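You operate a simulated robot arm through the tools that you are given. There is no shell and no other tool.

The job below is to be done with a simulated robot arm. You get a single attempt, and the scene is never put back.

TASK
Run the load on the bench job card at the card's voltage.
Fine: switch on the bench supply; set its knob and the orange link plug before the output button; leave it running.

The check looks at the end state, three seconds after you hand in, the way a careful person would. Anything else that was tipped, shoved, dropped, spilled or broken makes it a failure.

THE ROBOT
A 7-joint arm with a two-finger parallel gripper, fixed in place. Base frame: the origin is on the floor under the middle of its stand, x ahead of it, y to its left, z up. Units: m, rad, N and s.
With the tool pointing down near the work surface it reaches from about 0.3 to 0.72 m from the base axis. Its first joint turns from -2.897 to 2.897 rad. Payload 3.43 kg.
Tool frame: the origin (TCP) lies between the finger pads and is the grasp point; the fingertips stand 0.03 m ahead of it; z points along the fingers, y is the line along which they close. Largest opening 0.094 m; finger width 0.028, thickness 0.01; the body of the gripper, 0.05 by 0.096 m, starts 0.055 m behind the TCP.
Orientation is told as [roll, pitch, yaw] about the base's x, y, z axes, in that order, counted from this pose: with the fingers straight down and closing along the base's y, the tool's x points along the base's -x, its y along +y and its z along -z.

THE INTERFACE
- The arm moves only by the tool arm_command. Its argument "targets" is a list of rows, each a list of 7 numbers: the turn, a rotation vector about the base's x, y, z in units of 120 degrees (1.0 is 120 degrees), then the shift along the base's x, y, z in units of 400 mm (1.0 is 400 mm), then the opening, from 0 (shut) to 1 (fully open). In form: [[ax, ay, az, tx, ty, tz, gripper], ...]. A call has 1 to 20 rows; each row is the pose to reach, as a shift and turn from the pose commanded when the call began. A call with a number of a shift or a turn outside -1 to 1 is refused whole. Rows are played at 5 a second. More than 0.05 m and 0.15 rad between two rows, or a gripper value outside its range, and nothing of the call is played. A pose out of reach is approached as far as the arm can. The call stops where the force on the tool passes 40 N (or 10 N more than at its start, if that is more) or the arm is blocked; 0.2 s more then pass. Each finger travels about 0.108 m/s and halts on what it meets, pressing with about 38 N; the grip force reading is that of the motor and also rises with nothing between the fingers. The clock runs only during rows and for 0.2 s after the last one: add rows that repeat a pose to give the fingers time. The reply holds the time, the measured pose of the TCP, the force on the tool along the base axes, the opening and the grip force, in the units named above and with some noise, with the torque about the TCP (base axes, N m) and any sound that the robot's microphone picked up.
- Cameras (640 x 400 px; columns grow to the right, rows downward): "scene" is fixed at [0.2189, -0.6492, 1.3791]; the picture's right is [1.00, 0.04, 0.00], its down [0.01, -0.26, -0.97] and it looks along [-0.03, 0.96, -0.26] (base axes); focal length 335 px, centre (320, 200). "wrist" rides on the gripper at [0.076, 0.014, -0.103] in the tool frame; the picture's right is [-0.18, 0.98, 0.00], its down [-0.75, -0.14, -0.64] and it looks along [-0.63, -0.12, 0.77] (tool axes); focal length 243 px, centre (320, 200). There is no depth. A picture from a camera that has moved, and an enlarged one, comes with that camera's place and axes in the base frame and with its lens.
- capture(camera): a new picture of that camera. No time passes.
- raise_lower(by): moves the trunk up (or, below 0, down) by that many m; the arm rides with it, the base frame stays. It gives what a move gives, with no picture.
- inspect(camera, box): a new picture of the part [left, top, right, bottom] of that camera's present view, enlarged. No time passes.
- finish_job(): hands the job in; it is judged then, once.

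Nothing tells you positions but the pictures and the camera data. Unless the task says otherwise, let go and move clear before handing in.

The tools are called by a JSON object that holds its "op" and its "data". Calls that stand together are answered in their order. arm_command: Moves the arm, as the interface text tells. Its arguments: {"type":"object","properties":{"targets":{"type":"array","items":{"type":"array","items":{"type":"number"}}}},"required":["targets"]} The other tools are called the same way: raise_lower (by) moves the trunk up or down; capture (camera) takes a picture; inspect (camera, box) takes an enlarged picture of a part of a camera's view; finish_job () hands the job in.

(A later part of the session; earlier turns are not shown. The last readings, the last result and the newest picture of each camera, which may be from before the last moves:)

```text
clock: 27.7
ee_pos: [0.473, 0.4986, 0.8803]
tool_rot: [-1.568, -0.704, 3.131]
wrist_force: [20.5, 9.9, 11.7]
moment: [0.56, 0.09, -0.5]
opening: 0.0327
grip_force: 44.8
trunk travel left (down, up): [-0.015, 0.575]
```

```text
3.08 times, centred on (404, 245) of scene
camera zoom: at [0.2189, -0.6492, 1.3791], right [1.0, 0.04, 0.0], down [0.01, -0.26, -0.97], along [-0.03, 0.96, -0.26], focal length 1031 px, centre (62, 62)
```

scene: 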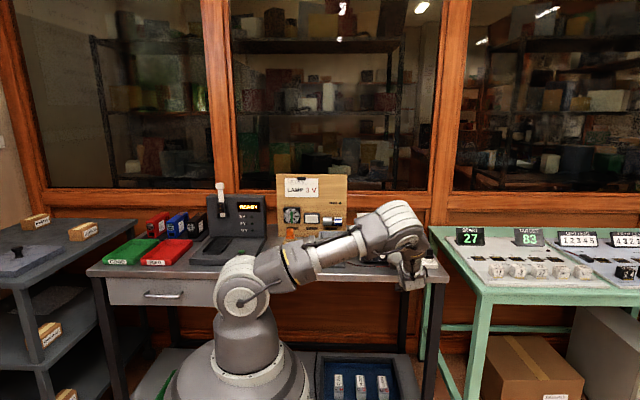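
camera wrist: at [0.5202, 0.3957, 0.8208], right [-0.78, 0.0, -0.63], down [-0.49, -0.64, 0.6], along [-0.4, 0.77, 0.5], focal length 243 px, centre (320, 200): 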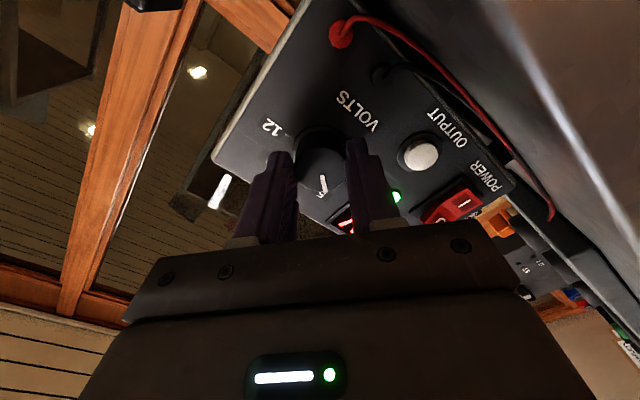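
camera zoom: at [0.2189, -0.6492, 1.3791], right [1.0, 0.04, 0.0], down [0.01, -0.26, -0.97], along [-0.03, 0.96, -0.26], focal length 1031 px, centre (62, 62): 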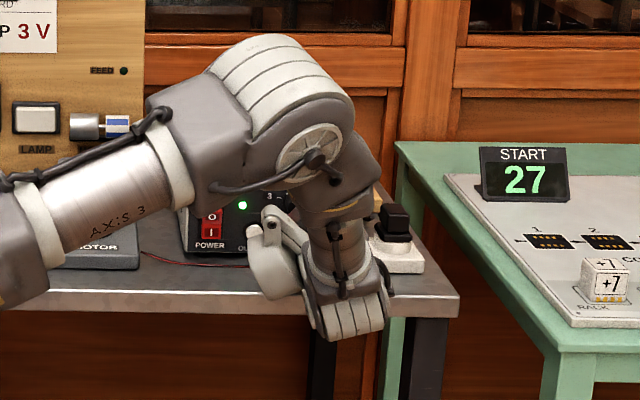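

The knob follows, but the growing side force (about 25 N) fits the grip centre being 4 mm below the knob axis (axis ≈ x 0.470, z 0.883). I finish the last 30° while shifting the centre along the right arc to relieve that force.

{"op": "arm_command", "data": {"targets": [[0, 0, 0, 0.0065, 0, 0.003, 0], [0, -0.05, 0, 0.0073, 0, 0.004, 0], [0, -0.1, 0, 0.008, 0, 0.005, 0], [0, -0.15, 0, 0.0085, 0, 0.006, 0], [0, -0.2, 0, 0.009, 0, 0.007, 0], [0, -0.25, 0, 0.009, 0, 0.0083, 0], [0, -0.25, 0, 0.009, 0, 0.0083, 0]]}}

{"op": "capture", "data": {"camera": "wrist"}}

{"op": "inspect", "data": {"camera": "scene", "box": [340, 180, 468, 310]}}

```text
clock: 29.3
ee_pos: [0.4728, 0.4979, 0.8827]
tool_rot: [-1.566, -0.18, 3.132]
wrist_force: [11.4, -0.4, -0.9]
moment: [-0.05, 0.01, 0.85]
opening: 0.0327
grip_force: 45.4
trunk travel left (down, up): [-0.015, 0.575]
```

```text
taken
camera wrist: at [0.5445, 0.3956, 0.855], right [-0.36, 0.0, -0.93], down [-0.72, -0.64, 0.28], along [-0.59, 0.77, 0.23], focal length 243 px, centre (320, 200)
```

wrist: 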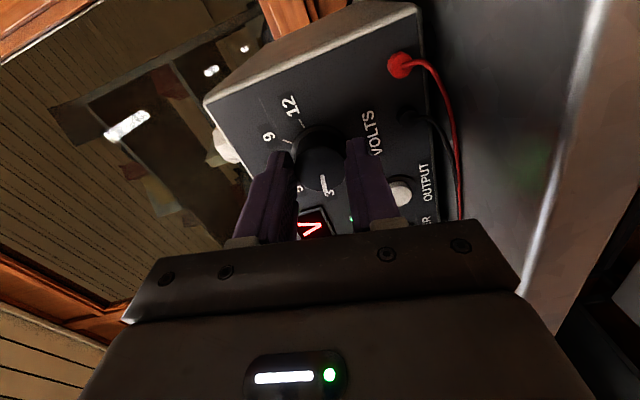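

```text
3.08 times, centred on (404, 245) of scene
camera zoom: at [0.2189, -0.6492, 1.3791], right [1.0, 0.04, 0.0], down [0.01, -0.26, -0.97], along [-0.03, 0.96, -0.26], focal length 1031 px, centre (62, 62)
```

zoom: 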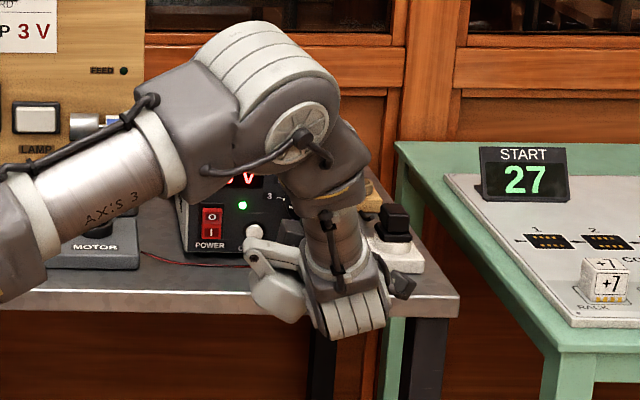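

The pointer seems to aim at 3. I enlarge to check the alignment before releasing.

{"op": "inspect", "data": {"camera": "wrist", "box": [240, 100, 400, 250]}}

{"op": "inspect", "data": {"camera": "scene", "box": [370, 215, 420, 255]}}

```text
2.67 times, centred on (320, 175) of wrist
camera zoom: at [0.5445, 0.3956, 0.855], right [-0.36, 0.0, -0.93], down [-0.72, -0.64, 0.28], along [-0.59, 0.77, 0.23], focal length 647 px, centre (320, 267)
```

zoom: 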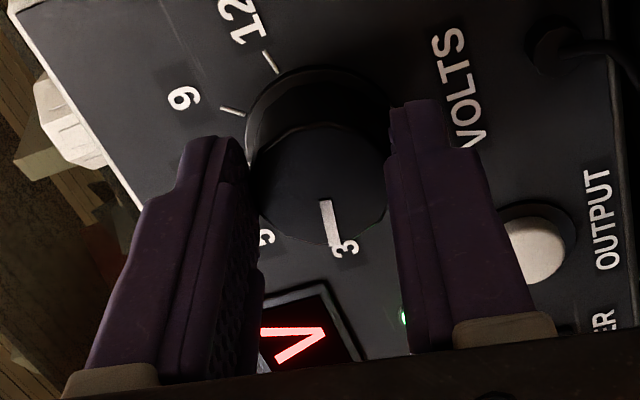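

```text
10.00 times, centred on (395, 235) of scene
camera zoom: at [0.2189, -0.6492, 1.3791], right [1.0, 0.04, 0.0], down [0.01, -0.26, -0.97], along [-0.03, 0.96, -0.26], focal length 3350 px, centre (-430, -150)
```

zoom: 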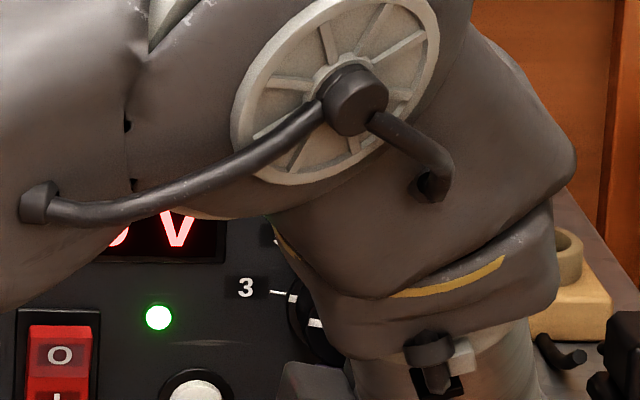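

The knob's dot lines up with the 3 tick. I open only to 50 mm (to stay clear of the terminals), then pull straight back.

{"op": "arm_command", "data": {"targets": [[0, 0, 0, 0, 0, 0, 0.53], [0, 0, 0, 0, 0, 0, 0.53], [0, 0, 0, 0, 0, 0, 0.53], [0, 0, 0, 0, -0.03, 0, 0.53], [0, 0, 0, 0, -0.08, 0, 0.53], [0, 0, 0, 0, -0.15, 0, 0.53], [0, 0, 0, 0, -0.24, 0, 0.53], [0, 0, 0, 0, -0.24, 0, 0.53]]}}

{"op": "capture", "data": {"camera": "wrist"}}

{"op": "inspect", "data": {"camera": "scene", "box": [355, 210, 435, 270]}}

```text
clock: 31.1
ee_pos: [0.4722, 0.4014, 0.8814]
tool_rot: [-1.569, -0.179, 3.135]
wrist_force: [-0.1, -0.2, 0.1]
moment: [-0.02, 0.0, -0.02]
opening: 0.0496
grip_force: 0.0
trunk travel left (down, up): [-0.015, 0.575]
```

```text
taken
camera wrist: at [0.5435, 0.299, 0.8547], right [-0.36, 0.0, -0.93], down [-0.72, -0.64, 0.28], along [-0.59, 0.77, 0.23], focal length 243 px, centre (320, 200)
```

wrist: 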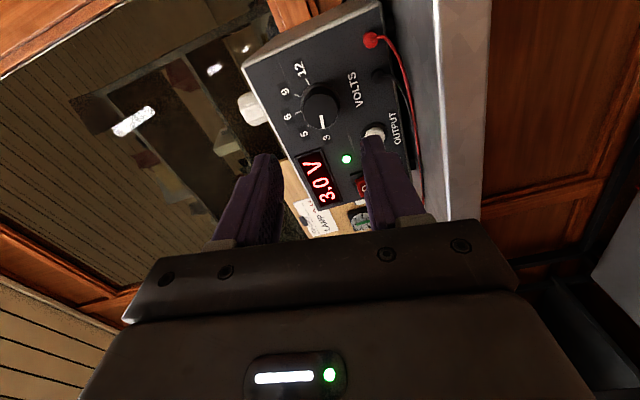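

```text
6.67 times, centred on (395, 240) of scene
camera zoom: at [0.2189, -0.6492, 1.3791], right [1.0, 0.04, 0.0], down [0.01, -0.26, -0.97], along [-0.03, 0.96, -0.26], focal length 2234 px, centre (-180, -67)
```

zoom: 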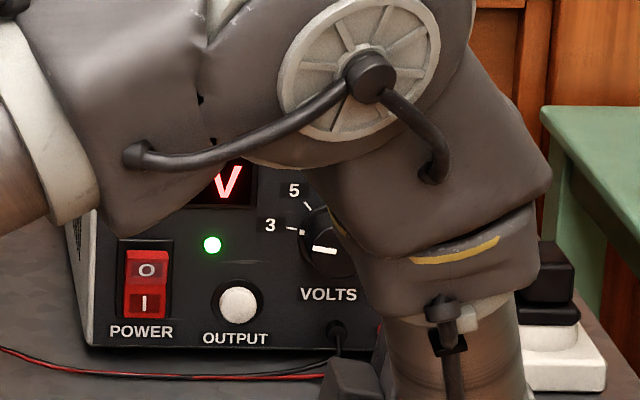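

The display reads 3.0 V, so the knob is set. Now for the plug: I raise the trunk back up, then return to a tool-down posture well in front of the bench.

{"op": "raise_lower", "data": {"by": 0.16}}

{"op": "arm_command", "data": {"targets": [[0, 0.07, 0, -0.02, -0.02, 0, 0.53], [0, 0.14, 0, -0.04, -0.04, 0, 0.53], [0, 0.21, 0, -0.06, -0.06, 0, 0.53], [0, 0.28, 0, -0.08, -0.08, 0, 0.53], [0, 0.35, 0, -0.1, -0.1, 0, 0.53], [0, 0.42, 0, -0.12, -0.12, 0, 0.53], [0, 0.49, 0, -0.14, -0.12, 0, 0.53], [0, 0.56, 0, -0.16, -0.12, 0, 0.53], [0, 0.63, 0, -0.18, -0.12, 0, 0.53], [0, 0.6667, 0, -0.2, -0.12, 0, 0.53], [0, 0.6667, 0, -0.2, -0.12, 0, 0.53]]}}

{"op": "capture", "data": {"camera": "scene"}}

```text
clock: 33.0
ee_pos: [0.4727, 0.4023, 1.0406]
tool_rot: [-1.569, -0.18, 3.133]
wrist_force: [-0.9, 0.0, 0.8]
moment: [-0.01, -0.01, 0.02]
opening: 0.0499
grip_force: 0.1
trunk travel left (down, up): [-0.175, 0.415]
```

```text
clock: 35.4
ee_pos: [0.3927, 0.3541, 1.0426]
tool_rot: [0.72, -1.562, 0.853]
wrist_force: [-0.4, -0.7, -0.5]
moment: [0.01, -0.01, 0.0]
opening: 0.0499
grip_force: 0.1
trunk travel left (down, up): [-0.175, 0.415]
```

```text
taken
```

scene: 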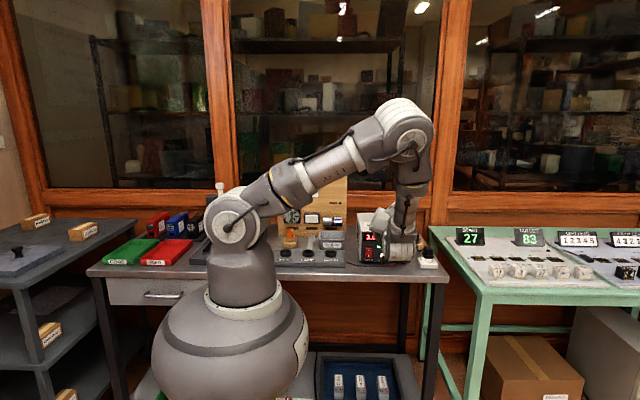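

Posture is fine. Now I tilt the tool back to pointing down (−90° about x), moving left and up a little.

{"op": "arm_command", "data": {"targets": [[-0.07, 0, 0, -0.03, 0.0, 0.02, 0.8], [-0.14, 0, 0, -0.06, 0.0, 0.04, 0.8], [-0.21, 0, 0, -0.09, 0.0, 0.06, 0.8], [-0.28, 0, 0, -0.12, 0, 0.08, 0.8], [-0.35, 0, 0, -0.15, 0, 0.1, 0.8], [-0.42, 0, 0, -0.18, 0, 0.12, 0.8], [-0.49, 0, 0, -0.21, 0, 0.14, 0.8], [-0.56, 0, 0, -0.24, 0, 0.15, 0.8], [-0.63, 0, 0, -0.27, 0, 0.15, 0.8], [-0.69, 0, 0, -0.3, 0, 0.15, 0.8], [-0.75, 0, 0, -0.33, 0, 0.15, 0.8], [-0.75, 0, 0, -0.33, 0, 0.15, 0.8]]}}

{"op": "capture", "data": {"camera": "scene"}}

```text
clock: 38.0
ee_pos: [0.259, 0.3547, 1.1021]
tool_rot: [0.0, 0.008, 1.566]
wrist_force: [0.2, 0.0, 0.0]
moment: [0.0, -0.02, -0.04]
opening: 0.0753
grip_force: 0.0
trunk travel left (down, up): [-0.175, 0.415]
```

```text
taken
```

scene: 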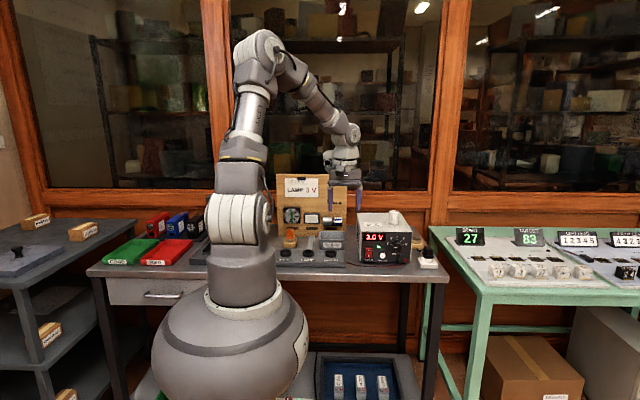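

Tool-down again, and the arm is upright. Next I move over the orange plug's stand to look at it and the sockets from above.

{"op": "arm_command", "data": {"targets": [[0, 0, 0, -0.065, 0.07, -0.015, 1], [0, 0, 0, -0.13, 0.14, -0.03, 1], [0, 0, 0, -0.195, 0.21, -0.045, 1], [0, 0, 0, -0.26, 0.28, -0.06, 1], [0, 0, 0, -0.325, 0.35, -0.075, 1], [0, 0, 0, -0.39, 0.42, -0.09, 1], [0, 0, 0, -0.455, 0.49, -0.105, 1], [0, 0, 0, -0.5225, 0.5625, -0.125, 1], [0, 0, 0, -0.5225, 0.5625, -0.125, 1]]}}

{"op": "capture", "data": {"camera": "wrist"}}

{"op": "inspect", "data": {"camera": "wrist", "box": [220, 40, 420, 165]}}

{"op": "capture", "data": {"camera": "scene"}}

```text
clock: 40.0
ee_pos: [0.0507, 0.5787, 1.0509]
tool_rot: [0.0, 0.01, 1.565]
wrist_force: [-0.6, -0.8, 0.0]
moment: [0.03, 0.0, 0.0]
opening: 0.094
grip_force: 0.0
trunk travel left (down, up): [-0.175, 0.415]
```

```text
taken
camera wrist: at [0.0362, 0.504, 1.1538], right [-0.98, 0.19, 0.0], down [0.15, 0.76, 0.64], along [0.12, 0.62, -0.77], focal length 243 px, centre (320, 200)
```

wrist: 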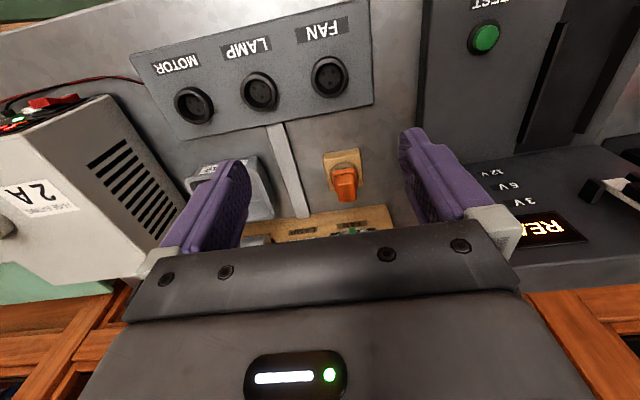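

```text
3.20 times, centred on (320, 102) of wrist
camera zoom: at [0.0362, 0.504, 1.1538], right [-0.98, 0.19, 0.0], down [0.15, 0.76, 0.64], along [0.12, 0.62, -0.77], focal length 776 px, centre (320, 512)
```

zoom: 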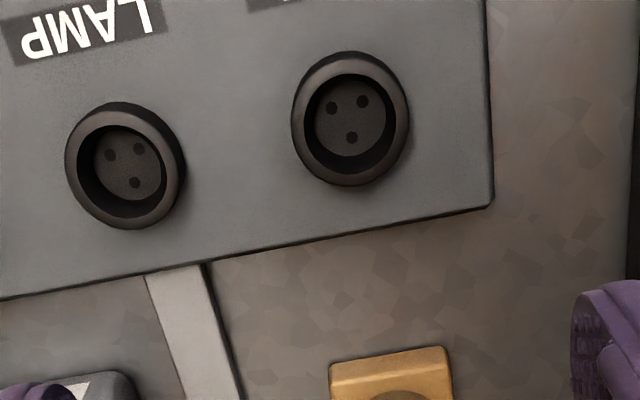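

```text
taken
```

scene: 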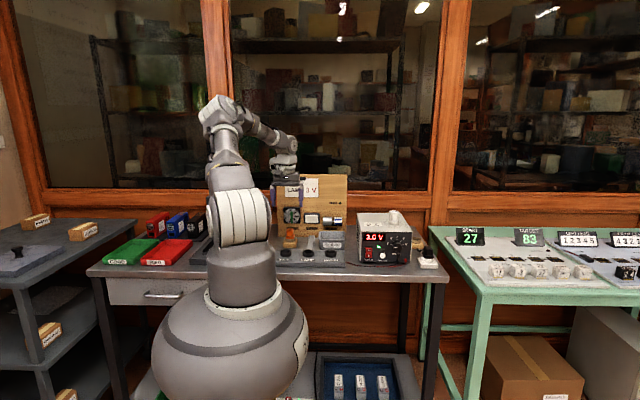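

I see the LAMP and FAN sockets with their three-hole pattern (one hole away from the robot, two towards it). Let me enlarge the plug on its stand.

{"op": "inspect", "data": {"camera": "wrist", "box": [290, 130, 400, 230]}}

{"op": "inspect", "data": {"camera": "wrist", "box": [120, 0, 400, 150]}}

{"op": "inspect", "data": {"camera": "scene", "box": [270, 222, 310, 248]}}

```text
4.00 times, centred on (345, 180) of wrist
camera zoom: at [0.0362, 0.504, 1.1538], right [-0.98, 0.19, 0.0], down [0.15, 0.76, 0.64], along [0.12, 0.62, -0.77], focal length 970 px, centre (220, 280)
```

zoom: 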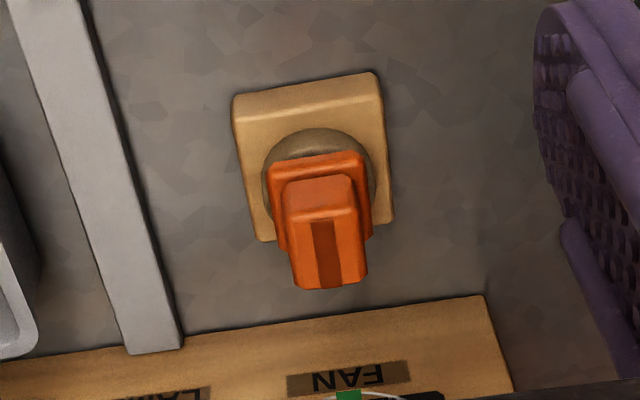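

```text
2.29 times, centred on (260, 75) of wrist
camera zoom: at [0.0362, 0.504, 1.1538], right [-0.98, 0.19, 0.0], down [0.15, 0.76, 0.64], along [0.12, 0.62, -0.77], focal length 555 px, centre (457, 486)
```

zoom: 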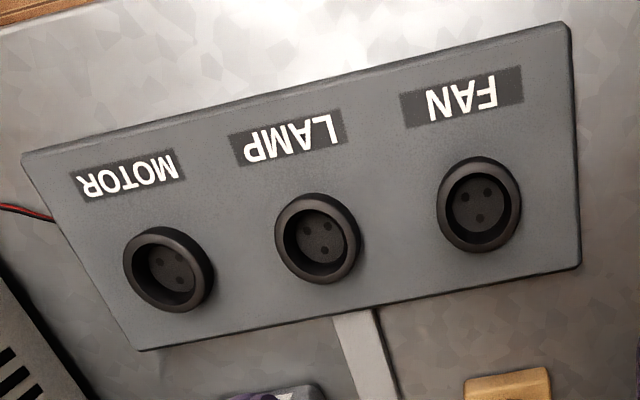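

```text
15.38 times, centred on (290, 235) of scene
camera zoom: at [0.2189, -0.6492, 1.3791], right [1.0, 0.04, 0.0], down [0.01, -0.26, -0.97], along [-0.03, 0.96, -0.26], focal length 5154 px, centre (782, -338)
```

zoom: 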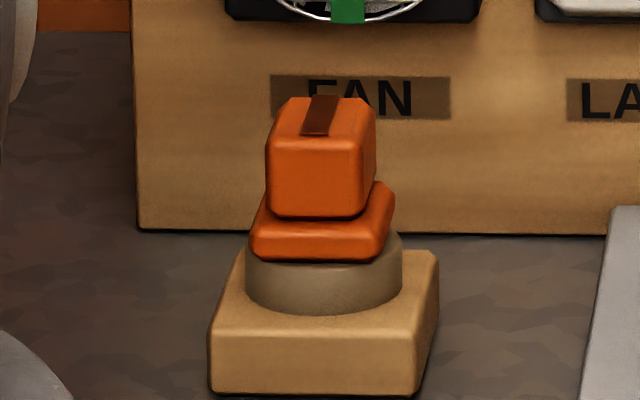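

Refined estimates: LAMP socket rim at about (0.130, 0.577, 0.825), aligned with x; plug handle at about (0.040, 0.724), top z ≈ 0.87, and aligned with the base axes, so it only needs to be carried without turning. I move above the plug, tips still about 6 cm above it.

{"op": "arm_command", "data": {"targets": [[0, 0, 0, -0.007, 0.09, 0, 1], [0, 0, 0, -0.014, 0.18, -0.03, 1], [0, 0, 0, -0.02, 0.27, -0.07, 1], [0, 0, 0, -0.027, 0.34, -0.13, 1], [0, 0, 0, -0.027, 0.3625, -0.2, 1], [0, 0, 0, -0.027, 0.3625, -0.2, 1], [0, 0, 0, -0.027, 0.3625, -0.2, 1]]}}

{"op": "capture", "data": {"camera": "wrist"}}

{"op": "inspect", "data": {"camera": "wrist", "box": [240, 80, 400, 205]}}

{"op": "inspect", "data": {"camera": "scene", "box": [240, 165, 368, 265]}}

```text
clock: 41.6
ee_pos: [0.0453, 0.7026, 0.9759]
tool_rot: [0.0, 0.007, 1.565]
wrist_force: [-1.3, -1.2, 0.5]
moment: [-0.03, 0.01, 0.0]
opening: 0.0938
grip_force: 0.1
out of reach, approached as far as the arm can: row 4, 5, 6, 7
trunk travel left (down, up): [-0.175, 0.415]
```

```text
taken
camera wrist: at [0.0293, 0.627, 1.0795], right [-0.98, 0.19, 0.0], down [0.15, 0.76, 0.64], along [0.12, 0.62, -0.77], focal length 243 px, centre (320, 200)
```

wrist: 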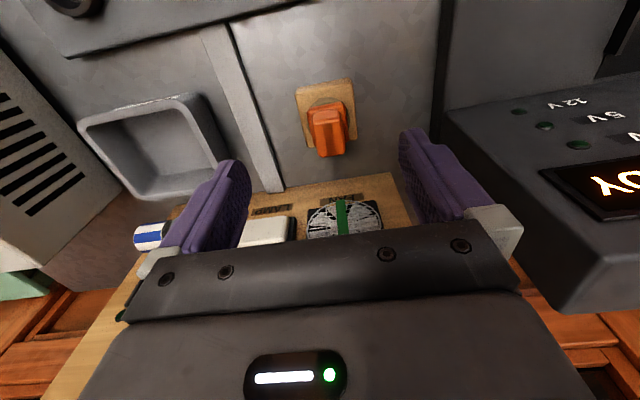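

```text
3.20 times, centred on (320, 142) of wrist
camera zoom: at [0.0293, 0.627, 1.0795], right [-0.98, 0.19, 0.0], down [0.15, 0.76, 0.64], along [0.12, 0.62, -0.77], focal length 776 px, centre (320, 384)
```

zoom: 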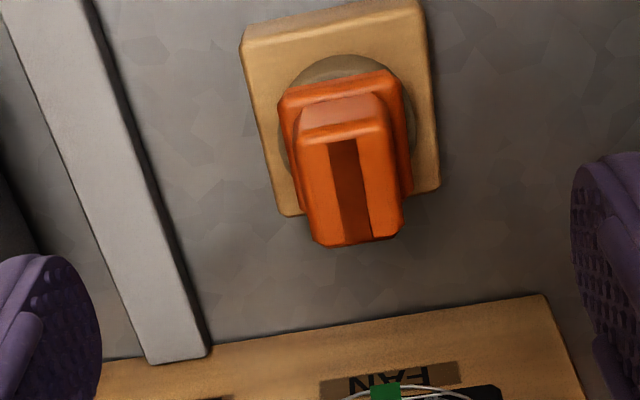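

```text
4.00 times, centred on (304, 215) of scene
camera zoom: at [0.2189, -0.6492, 1.3791], right [1.0, 0.04, 0.0], down [0.01, -0.26, -0.97], along [-0.03, 0.96, -0.26], focal length 1340 px, centre (384, 140)
```

zoom: 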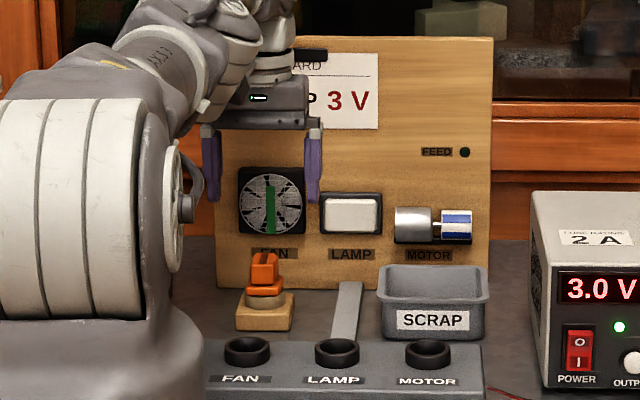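

Straight down, the reach stops at about y = 0.703, but the plug is at (0.039, 0.7255), top z ≈ 0.87. I'll tilt the tool 20° outwards (about x); the pads stay parallel to the handle's sides, so the grip is unaffected.

{"op": "arm_command", "data": {"targets": [[0.0556, 0, 0, -0.005, -0.01, 0, 1], [0.1111, 0, 0, -0.01, 0, 0, 1], [0.1667, 0, 0, -0.0155, 0.01, 0, 1], [0.1667, 0, 0, -0.0155, 0.0385, 0, 0.8], [0.1667, 0, 0, -0.0155, 0.0385, -0.05, 0.7], [0.1667, 0, 0, -0.0155, 0.0385, -0.08, 0.7], [0.1667, 0, 0, -0.0155, 0.0385, -0.08, 0.7]]}}

{"op": "capture", "data": {"camera": "wrist"}}

{"op": "inspect", "data": {"camera": "wrist", "box": [240, 80, 400, 205]}}

{"op": "inspect", "data": {"camera": "scene", "box": [240, 165, 368, 265]}}

```text
clock: 43.2
ee_pos: [0.04, 0.7188, 0.945]
tool_rot: [0.003, -0.341, 1.564]
wrist_force: [-0.4, 0.0, -0.8]
moment: [0.04, 0.01, -0.02]
opening: 0.0655
grip_force: 0.1
trunk travel left (down, up): [-0.175, 0.415]
```

```text
taken
camera wrist: at [0.0246, 0.6129, 1.0173], right [-0.98, 0.18, 0.06], down [0.15, 0.49, 0.86], along [0.12, 0.85, -0.51], focal length 243 px, centre (320, 200)
```

wrist: 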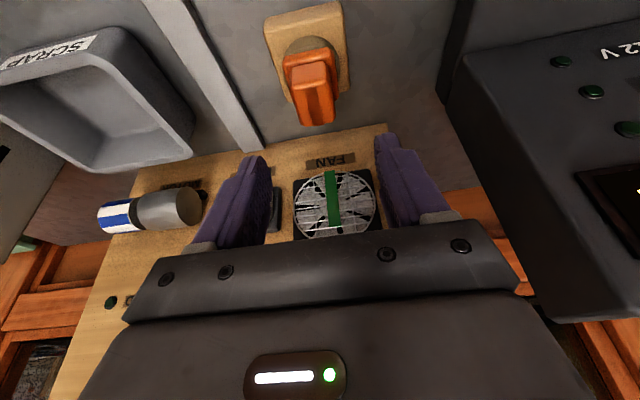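

```text
3.20 times, centred on (320, 142) of wrist
camera zoom: at [0.0246, 0.6129, 1.0173], right [-0.98, 0.18, 0.06], down [0.15, 0.49, 0.86], along [0.12, 0.85, -0.51], focal length 776 px, centre (320, 384)
```

zoom: 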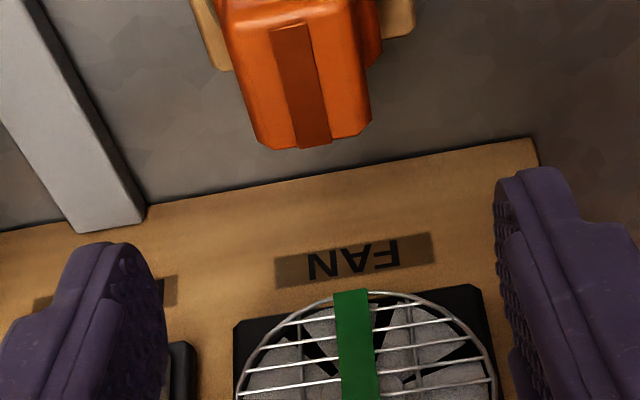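

```text
4.00 times, centred on (304, 215) of scene
camera zoom: at [0.2189, -0.6492, 1.3791], right [1.0, 0.04, 0.0], down [0.01, -0.26, -0.97], along [-0.03, 0.96, -0.26], focal length 1340 px, centre (384, 140)
```

zoom: 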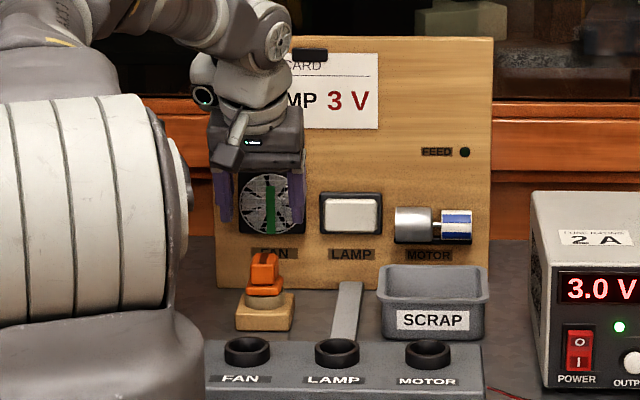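

The plug is well centred under the tool in x (0.040). I descend so the tips come just above the flange, then check.

{"op": "arm_command", "data": {"targets": [[0, 0, 0, 0, 0, -0.05, 0.7], [0, 0, 0, 0, 0, -0.1, 0.7], [0, 0, 0, 0, 0, -0.13, 0.7], [0, 0, 0, 0, 0, -0.15, 0.7], [0, 0, 0, 0, 0, -0.1575, 0.7], [0, 0, 0, 0, 0, -0.1575, 0.7]]}}

{"op": "inspect", "data": {"camera": "wrist", "box": [240, 80, 400, 205]}}

{"op": "inspect", "data": {"camera": "scene", "box": [270, 205, 334, 255]}}

```text
clock: 44.6
ee_pos: [0.0381, 0.7187, 0.8837]
tool_rot: [0.004, -0.341, 1.563]
wrist_force: [0.4, 0.1, 0.9]
moment: [-0.02, -0.02, 0.0]
opening: 0.0659
grip_force: 0.1
trunk travel left (down, up): [-0.175, 0.415]
```

```text
3.20 times, centred on (320, 142) of wrist
camera zoom: at [0.0232, 0.6134, 0.9555], right [-0.98, 0.18, 0.06], down [0.15, 0.49, 0.86], along [0.12, 0.85, -0.51], focal length 776 px, centre (320, 384)
```

zoom: 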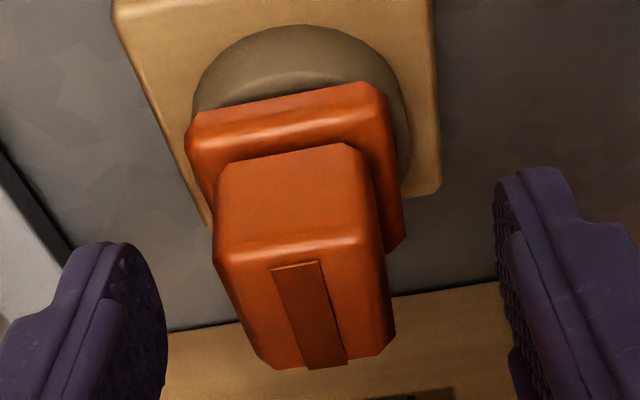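

```text
8.00 times, centred on (302, 230) of scene
camera zoom: at [0.2189, -0.6492, 1.3791], right [1.0, 0.04, 0.0], down [0.01, -0.26, -0.97], along [-0.03, 0.96, -0.26], focal length 2680 px, centre (464, -40)
```

zoom: 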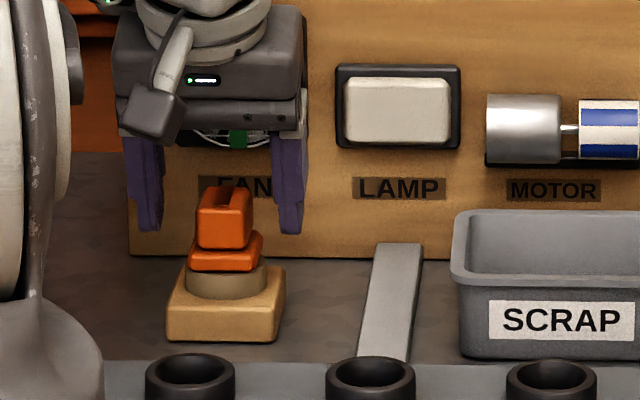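

The tips straddle the handle; the plug sits about 2.5 mm to +x of centre. I shift 2 mm in +x, lower 2 mm and close on the handle.

{"op": "arm_command", "data": {"targets": [[0, 0, 0, 0.006, 0, -0.005, 0.7], [0, 0, 0, 0.006, 0, -0.005, 0.7], [0, 0, 0, 0.006, 0, -0.005, 0.5], [0, 0, 0, 0.006, 0, -0.005, 0.35], [0, 0, 0, 0.006, 0, -0.005, 0.0], [0, 0, 0, 0.006, 0, -0.005, 0.0], [0, 0, 0, 0.006, 0, -0.005, 0.0]]}}

{"op": "inspect", "data": {"camera": "wrist", "box": [240, 80, 400, 205]}}

{"op": "inspect", "data": {"camera": "scene", "box": [270, 205, 334, 255]}}

```text
clock: 46.2
ee_pos: [0.042, 0.7187, 0.8814]
tool_rot: [0.002, -0.34, 1.566]
wrist_force: [-0.9, -0.1, 0.8]
moment: [-0.04, 0.02, 0.01]
opening: 0.027
grip_force: 37.6
trunk travel left (down, up): [-0.175, 0.415]
```

```text
3.20 times, centred on (320, 142) of wrist
camera zoom: at [0.0263, 0.6134, 0.9544], right [-0.98, 0.18, 0.06], down [0.15, 0.49, 0.86], along [0.12, 0.85, -0.51], focal length 776 px, centre (320, 384)
```

zoom: 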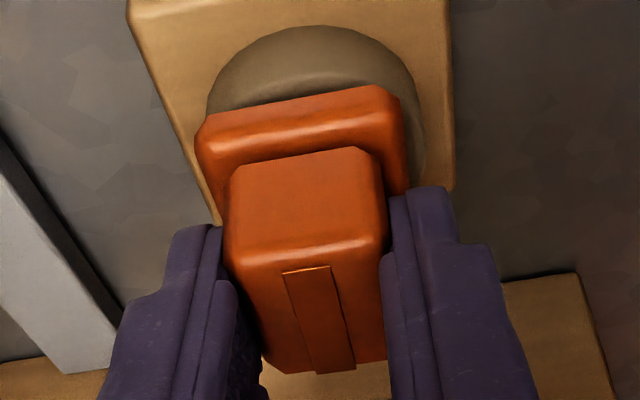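

```text
8.00 times, centred on (302, 230) of scene
camera zoom: at [0.2189, -0.6492, 1.3791], right [1.0, 0.04, 0.0], down [0.01, -0.26, -0.97], along [-0.03, 0.96, -0.26], focal length 2680 px, centre (464, -40)
```

zoom: 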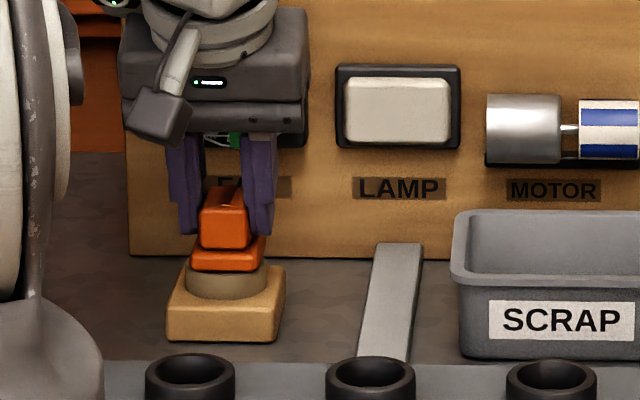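

Gripped at 27 mm with no side force. I lift straight up about 7 cm.

{"op": "arm_command", "data": {"targets": [[0, 0, 0, 0, 0, 0.01, 0], [0, 0, 0, 0, 0, 0.025, 0], [0, 0, 0, 0, 0, 0.045, 0], [0, 0, 0, 0, 0, 0.07, 0], [0, 0, 0, 0, 0, 0.11, 0], [0, 0, 0, 0, 0, 0.15, 0], [0, 0, 0, 0, 0, 0.17, 0], [0, 0, 0, 0, 0, 0.17, 0]]}}

{"op": "inspect", "data": {"camera": "wrist", "box": [240, 80, 400, 205]}}

{"op": "inspect", "data": {"camera": "scene", "box": [270, 195, 350, 265]}}

```text
clock: 48.0
ee_pos: [0.0396, 0.7168, 0.9507]
tool_rot: [0.004, -0.338, 1.566]
wrist_force: [-0.9, 0.0, -0.1]
moment: [-0.02, -0.03, -0.02]
opening: 0.0272
grip_force: 38.0
trunk travel left (down, up): [-0.175, 0.415]
```

```text
3.20 times, centred on (320, 142) of wrist
camera zoom: at [0.025, 0.6117, 1.0232], right [-0.98, 0.18, 0.06], down [0.15, 0.49, 0.86], along [0.12, 0.85, -0.51], focal length 776 px, centre (320, 384)
```

zoom: 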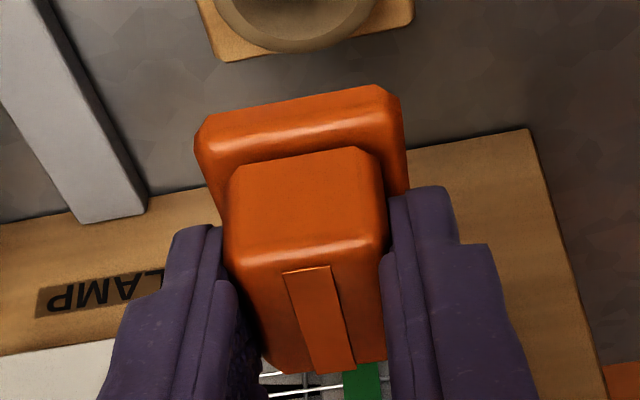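

```text
5.71 times, centred on (310, 230) of scene
camera zoom: at [0.2189, -0.6492, 1.3791], right [1.0, 0.04, 0.0], down [0.01, -0.26, -0.97], along [-0.03, 0.96, -0.26], focal length 1914 px, centre (377, 29)
```

zoom: 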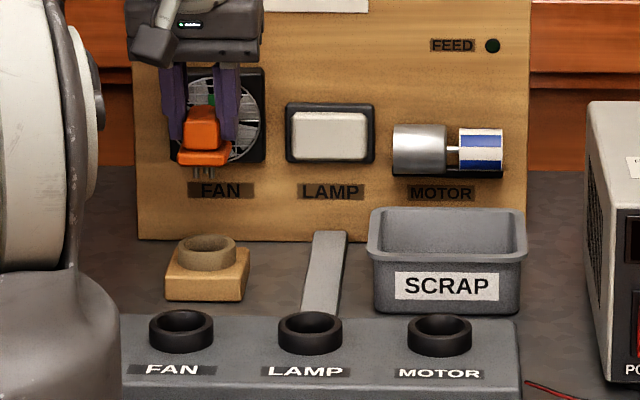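

The plug came out with the arm. I look at its pins.

{"op": "inspect", "data": {"camera": "scene", "box": [288, 206, 320, 230]}}

{"op": "inspect", "data": {"camera": "scene", "box": [284, 230, 336, 262]}}

```text
16.00 times, centred on (304, 218) of scene
camera zoom: at [0.2189, -0.6492, 1.3791], right [1.0, 0.04, 0.0], down [0.01, -0.26, -0.97], along [-0.03, 0.96, -0.26], focal length 5360 px, centre (576, -88)
```

zoom: 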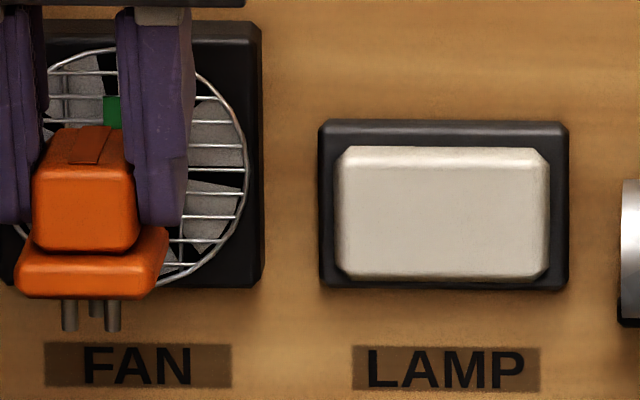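

```text
12.31 times, centred on (310, 246) of scene
camera zoom: at [0.2189, -0.6492, 1.3791], right [1.0, 0.04, 0.0], down [0.01, -0.26, -0.97], along [-0.03, 0.96, -0.26], focal length 4123 px, centre (443, -366)
```

zoom: 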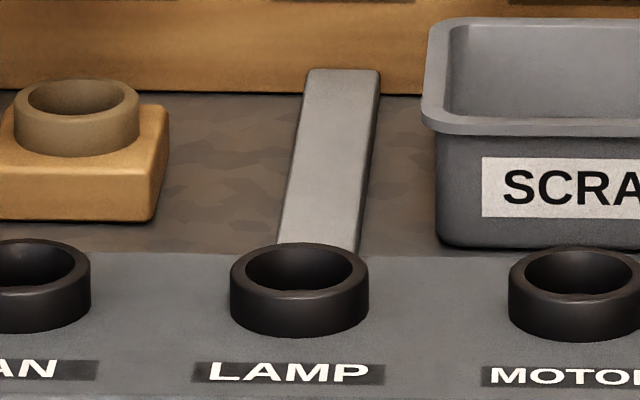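

The pins (two towards the robot, one away) match the socket pattern, so no turning is needed. As a reference for alignment I lower to about 25 mm above the parked height and record how the parking ring looks relative to the plug.

{"op": "arm_command", "data": {"targets": [[0, 0, 0, 0, 0, -0.05, 0], [0, 0, 0, 0, 0, -0.09, 0], [0, 0, 0, 0, 0, -0.1075, 0], [0, 0, 0, 0, 0, -0.1075, 0], [0, 0, 0, 0, 0, -0.1075, 0]]}}

{"op": "inspect", "data": {"camera": "wrist", "box": [240, 60, 400, 160]}}

```text
clock: 49.2
ee_pos: [0.0396, 0.7179, 0.9073]
tool_rot: [0.004, -0.341, 1.566]
wrist_force: [-0.2, 0.3, 0.2]
moment: [0.0, 0.01, -0.03]
opening: 0.027
grip_force: 37.8
trunk travel left (down, up): [-0.175, 0.415]
```

```text
4.00 times, centred on (320, 110) of wrist
camera zoom: at [0.0249, 0.6122, 0.9796], right [-0.98, 0.18, 0.06], down [0.15, 0.49, 0.86], along [0.12, 0.85, -0.51], focal length 970 px, centre (320, 560)
```

zoom: 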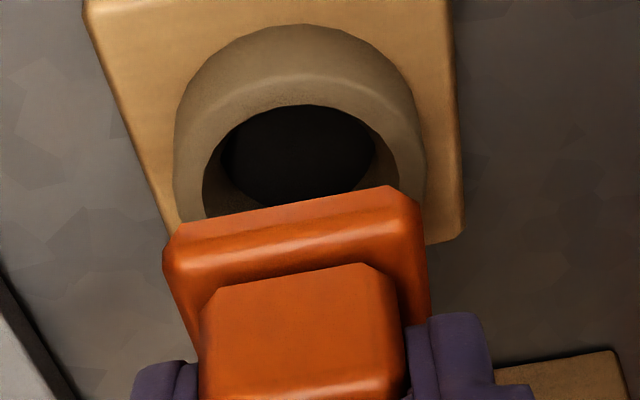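

Reference recorded. Now I lift, carry the plug to above the LAMP socket at about (0.130, 0.577) and stop some 4–5 cm above it.

{"op": "arm_command", "data": {"targets": [[0, 0, 0, 0, 0, 0.06, 0], [0, 0, 0, 0, 0, 0.11, 0], [0, 0, 0, 0.04, -0.06, 0.12, 0], [0, 0, 0, 0.09, -0.14, 0.12, 0], [0, 0, 0, 0.14, -0.225, 0.12, 0], [0, 0, 0, 0.19, -0.31, 0.12, 0], [0, 0, 0, 0.225, -0.3725, 0.1, 0], [0, 0, 0, 0.225, -0.3725, 0.05, 0], [0, 0, 0, 0.225, -0.3725, 0.05, 0], [0, 0, 0, 0.225, -0.3725, 0.05, 0]]}}

{"op": "inspect", "data": {"camera": "wrist", "box": [240, 60, 400, 160]}}

{"op": "inspect", "data": {"camera": "scene", "box": [270, 195, 350, 265]}}

```text
clock: 51.4
ee_pos: [0.1353, 0.5691, 0.9251]
tool_rot: [0.003, -0.341, 1.565]
wrist_force: [-0.2, -0.6, -0.4]
moment: [0.03, -0.03, 0.0]
opening: 0.027
grip_force: 37.5
trunk travel left (down, up): [-0.175, 0.415]
```

```text
4.00 times, centred on (320, 110) of wrist
camera zoom: at [0.1196, 0.4634, 0.997], right [-0.98, 0.18, 0.06], down [0.15, 0.49, 0.86], along [0.12, 0.85, -0.51], focal length 970 px, centre (320, 560)
```

zoom: 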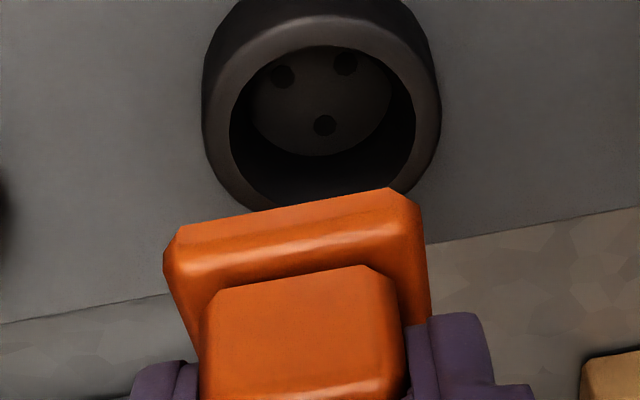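

```text
5.71 times, centred on (310, 230) of scene
camera zoom: at [0.2189, -0.6492, 1.3791], right [1.0, 0.04, 0.0], down [0.01, -0.26, -0.97], along [-0.03, 0.96, -0.26], focal length 1914 px, centre (377, 29)
```

zoom: 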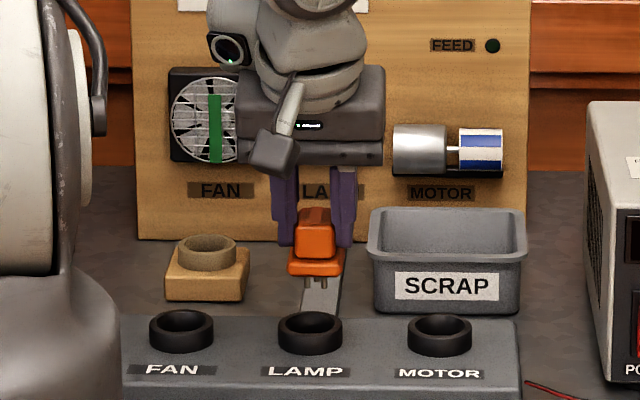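

The plug is over the LAMP socket but about 5 mm too far in +x. I correct that and go down to the same height as in the reference view, to compare the ring pictures directly.

{"op": "arm_command", "data": {"targets": [[0, 0, 0, -0.0125, 0.001, -0.02, 0], [0, 0, 0, -0.0125, 0.001, -0.04375, 0], [0, 0, 0, -0.0125, 0.001, -0.04375, 0], [0, 0, 0, -0.0125, 0.001, -0.04375, 0]]}}

{"op": "inspect", "data": {"camera": "wrist", "box": [240, 60, 400, 160]}}

```text
clock: 52.4
ee_pos: [0.127, 0.5693, 0.908]
tool_rot: [0.003, -0.341, 1.567]
wrist_force: [0.2, 0.3, -0.3]
moment: [-0.01, -0.04, 0.0]
opening: 0.0271
grip_force: 37.9
trunk travel left (down, up): [-0.175, 0.415]
```

```text
4.00 times, centred on (320, 110) of wrist
camera zoom: at [0.1116, 0.4639, 0.9804], right [-0.98, 0.18, 0.06], down [0.15, 0.49, 0.86], along [0.12, 0.85, -0.51], focal length 970 px, centre (320, 560)
```

zoom: 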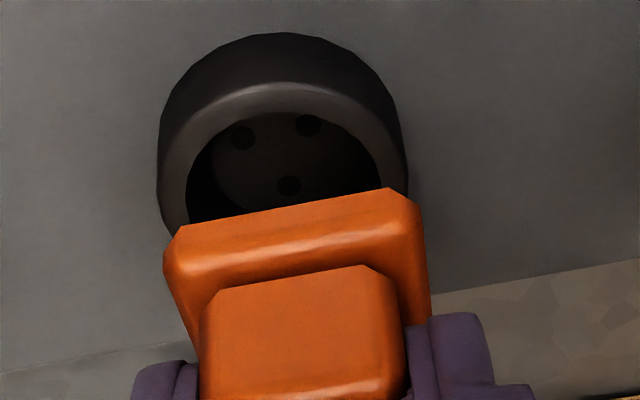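

Compared with the reference, the ring sits about 3 mm too far one way in x and about 1 mm in y. I shift +3 mm in x and +1 mm in y and compare again.

{"op": "arm_command", "data": {"targets": [[0, 0, 0, 0.004, 0.0015, 0, 0], [0, 0, 0, 0.0075, 0.0028, 0, 0], [0, 0, 0, 0.0075, 0.0028, 0, 0], [0, 0, 0, 0.0075, 0.0028, 0, 0]]}}

{"op": "inspect", "data": {"camera": "wrist", "box": [240, 60, 400, 160]}}

```text
clock: 53.4
ee_pos: [0.129, 0.5697, 0.909]
tool_rot: [0.004, -0.341, 1.564]
wrist_force: [0.2, 0.4, -0.4]
moment: [0.02, -0.01, 0.02]
opening: 0.0271
grip_force: 38.1
trunk travel left (down, up): [-0.175, 0.415]
```

```text
4.00 times, centred on (320, 110) of wrist
camera zoom: at [0.1138, 0.4645, 0.9807], right [-0.98, 0.18, 0.06], down [0.15, 0.49, 0.86], along [0.12, 0.85, -0.51], focal length 970 px, centre (320, 560)
```

zoom: 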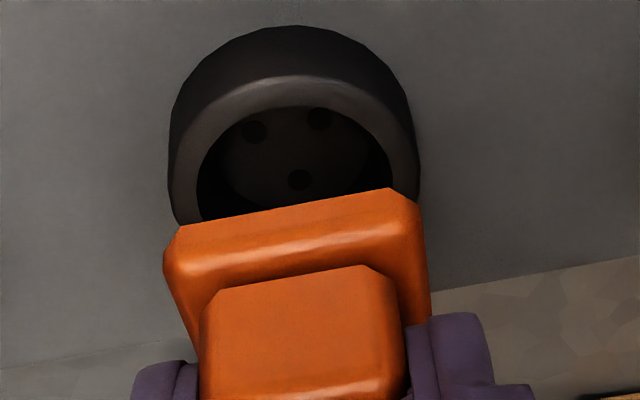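

Now the ring matches the reference within about 1 mm. I descend 18 mm slowly (pins entering the ring recess) and check again.

{"op": "arm_command", "data": {"targets": [[0, 0, 0, 0.0015, 0, -0.01, 0], [0, 0, 0, 0.0015, 0, -0.02, 0], [0, 0, 0, 0.0015, 0, -0.03, 0], [0, 0, 0, 0.0015, 0, -0.0375, 0], [0, 0, 0, 0.0015, 0, -0.045, 0], [0, 0, 0, 0.0015, 0, -0.045, 0]]}}

{"op": "inspect", "data": {"camera": "wrist", "box": [240, 60, 400, 160]}}

{"op": "inspect", "data": {"camera": "scene", "box": [284, 225, 336, 262]}}

```text
clock: 54.8
ee_pos: [0.1308, 0.5695, 0.8908]
tool_rot: [0.002, -0.34, 1.566]
wrist_force: [-0.8, -0.8, -0.3]
moment: [-0.03, 0.0, 0.0]
opening: 0.0271
grip_force: 37.6
trunk travel left (down, up): [-0.175, 0.415]
```

```text
4.00 times, centred on (320, 110) of wrist
camera zoom: at [0.1149, 0.4644, 0.9633], right [-0.98, 0.18, 0.06], down [0.15, 0.49, 0.86], along [0.12, 0.85, -0.51], focal length 970 px, centre (320, 560)
```

zoom: 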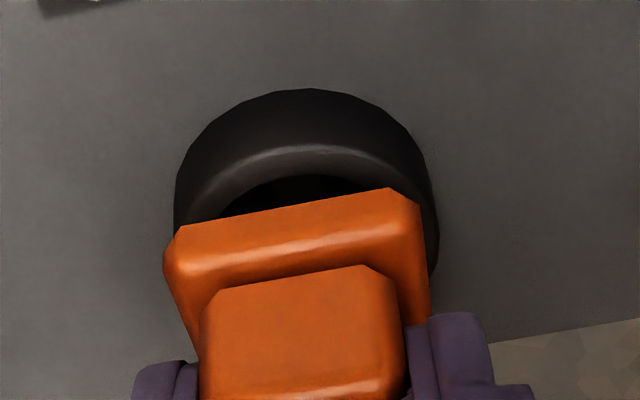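

```text
10.81 times, centred on (310, 244) of scene
camera zoom: at [0.2189, -0.6492, 1.3791], right [1.0, 0.04, 0.0], down [0.01, -0.26, -0.97], along [-0.03, 0.96, -0.26], focal length 3622 px, centre (428, -270)
```

zoom: 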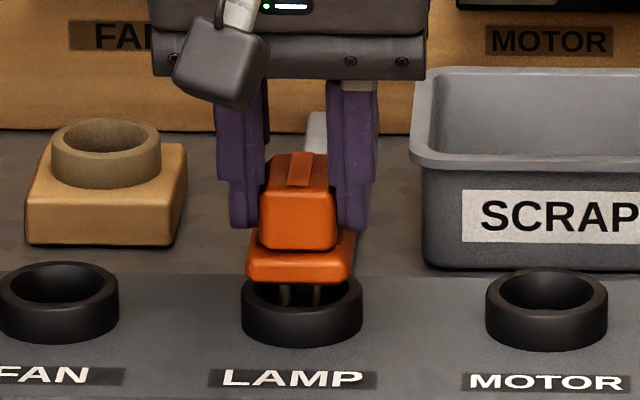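

Pins are inside the ring, well centred in both views and with no contact force. I continue down in 1 mm steps to seat the plug.

{"op": "arm_command", "data": {"targets": [[0, 0, 0, 0.001, 0, -0.0025, 0], [0, 0, 0, 0.001, 0, -0.005, 0], [0, 0, 0, 0.001, 0, -0.0075, 0], [0, 0, 0, 0.001, 0, -0.01, 0], [0, 0, 0, 0.001, 0, -0.0125, 0], [0, 0, 0, 0.001, 0, -0.015, 0], [0, 0, 0, 0.001, 0, -0.0175, 0], [0, 0, 0, 0.001, 0, -0.02, 0]]}}

{"op": "inspect", "data": {"camera": "wrist", "box": [240, 60, 400, 160]}}

{"op": "inspect", "data": {"camera": "scene", "box": [284, 225, 336, 262]}}

```text
clock: 56.6
ee_pos: [0.1293, 0.5718, 0.8828]
tool_rot: [0.005, -0.34, 1.566]
wrist_force: [-0.2, 0.5, -0.2]
moment: [-0.01, 0.01, 0.01]
opening: 0.0274
grip_force: 37.8
trunk travel left (down, up): [-0.175, 0.415]
```

```text
4.00 times, centred on (320, 110) of wrist
camera zoom: at [0.1142, 0.4655, 0.9553], right [-0.98, 0.18, 0.06], down [0.15, 0.49, 0.86], along [0.12, 0.85, -0.51], focal length 970 px, centre (320, 560)
```

zoom: 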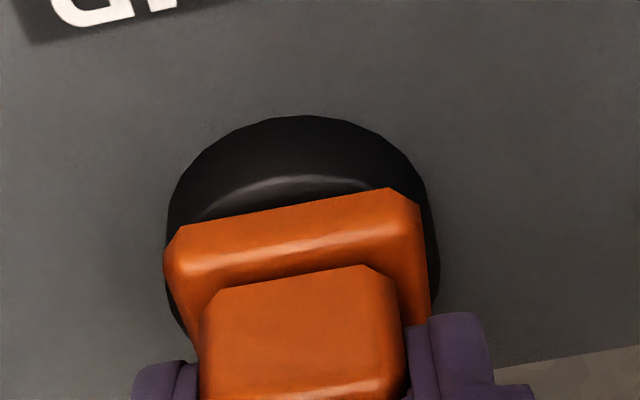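

```text
10.81 times, centred on (310, 244) of scene
camera zoom: at [0.2189, -0.6492, 1.3791], right [1.0, 0.04, 0.0], down [0.01, -0.26, -0.97], along [-0.03, 0.96, -0.26], focal length 3622 px, centre (428, -270)
```

zoom: 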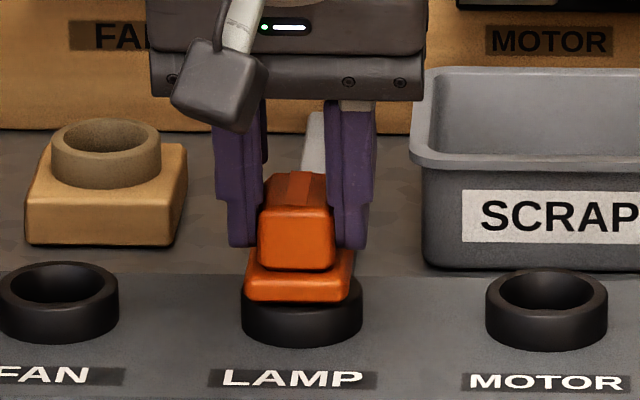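

Still no contact force; flange is now near the rim and centred in the scene view. I continue down in small steps until it seats.

{"op": "arm_command", "data": {"targets": [[0, 0, 0, 0.001, 0, -0.0025, 0], [0, 0, 0, 0.001, 0, -0.005, 0], [0, 0, 0, 0.001, 0, -0.0075, 0], [0, 0, 0, 0.001, 0, -0.01, 0]]}}

{"op": "inspect", "data": {"camera": "wrist", "box": [240, 60, 400, 160]}}

{"op": "inspect", "data": {"camera": "scene", "box": [284, 225, 336, 262]}}

```text
clock: 57.6
ee_pos: [0.1307, 0.5712, 0.8832]
tool_rot: [0.0, -0.348, 1.565]
wrist_force: [-2.3, 2.2, 31.5]
moment: [-0.25, 0.07, 0.03]
opening: 0.0271
grip_force: 38.1
trunk travel left (down, up): [-0.175, 0.415]
```

```text
4.00 times, centred on (320, 110) of wrist
camera zoom: at [0.1148, 0.4646, 0.9535], right [-0.98, 0.18, 0.06], down [0.14, 0.49, 0.86], along [0.12, 0.85, -0.51], focal length 970 px, centre (320, 560)
```

zoom: 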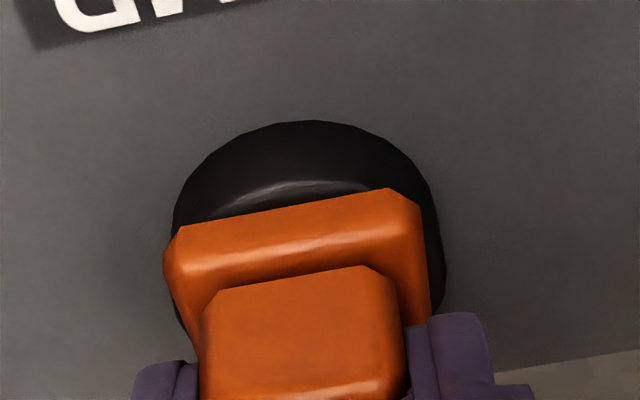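

```text
10.81 times, centred on (310, 244) of scene
camera zoom: at [0.2189, -0.6492, 1.3791], right [1.0, 0.04, 0.0], down [0.01, -0.26, -0.97], along [-0.03, 0.96, -0.26], focal length 3622 px, centre (428, -270)
```

zoom: 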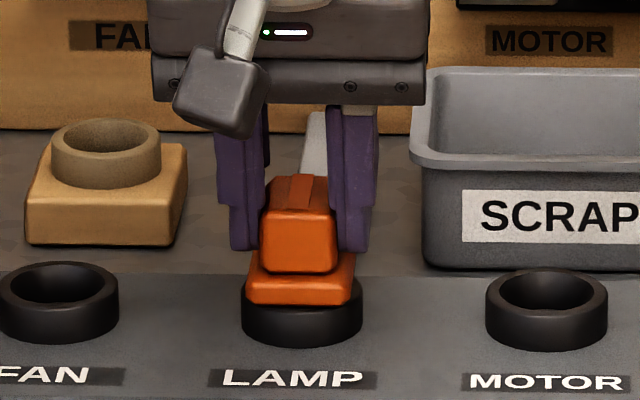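

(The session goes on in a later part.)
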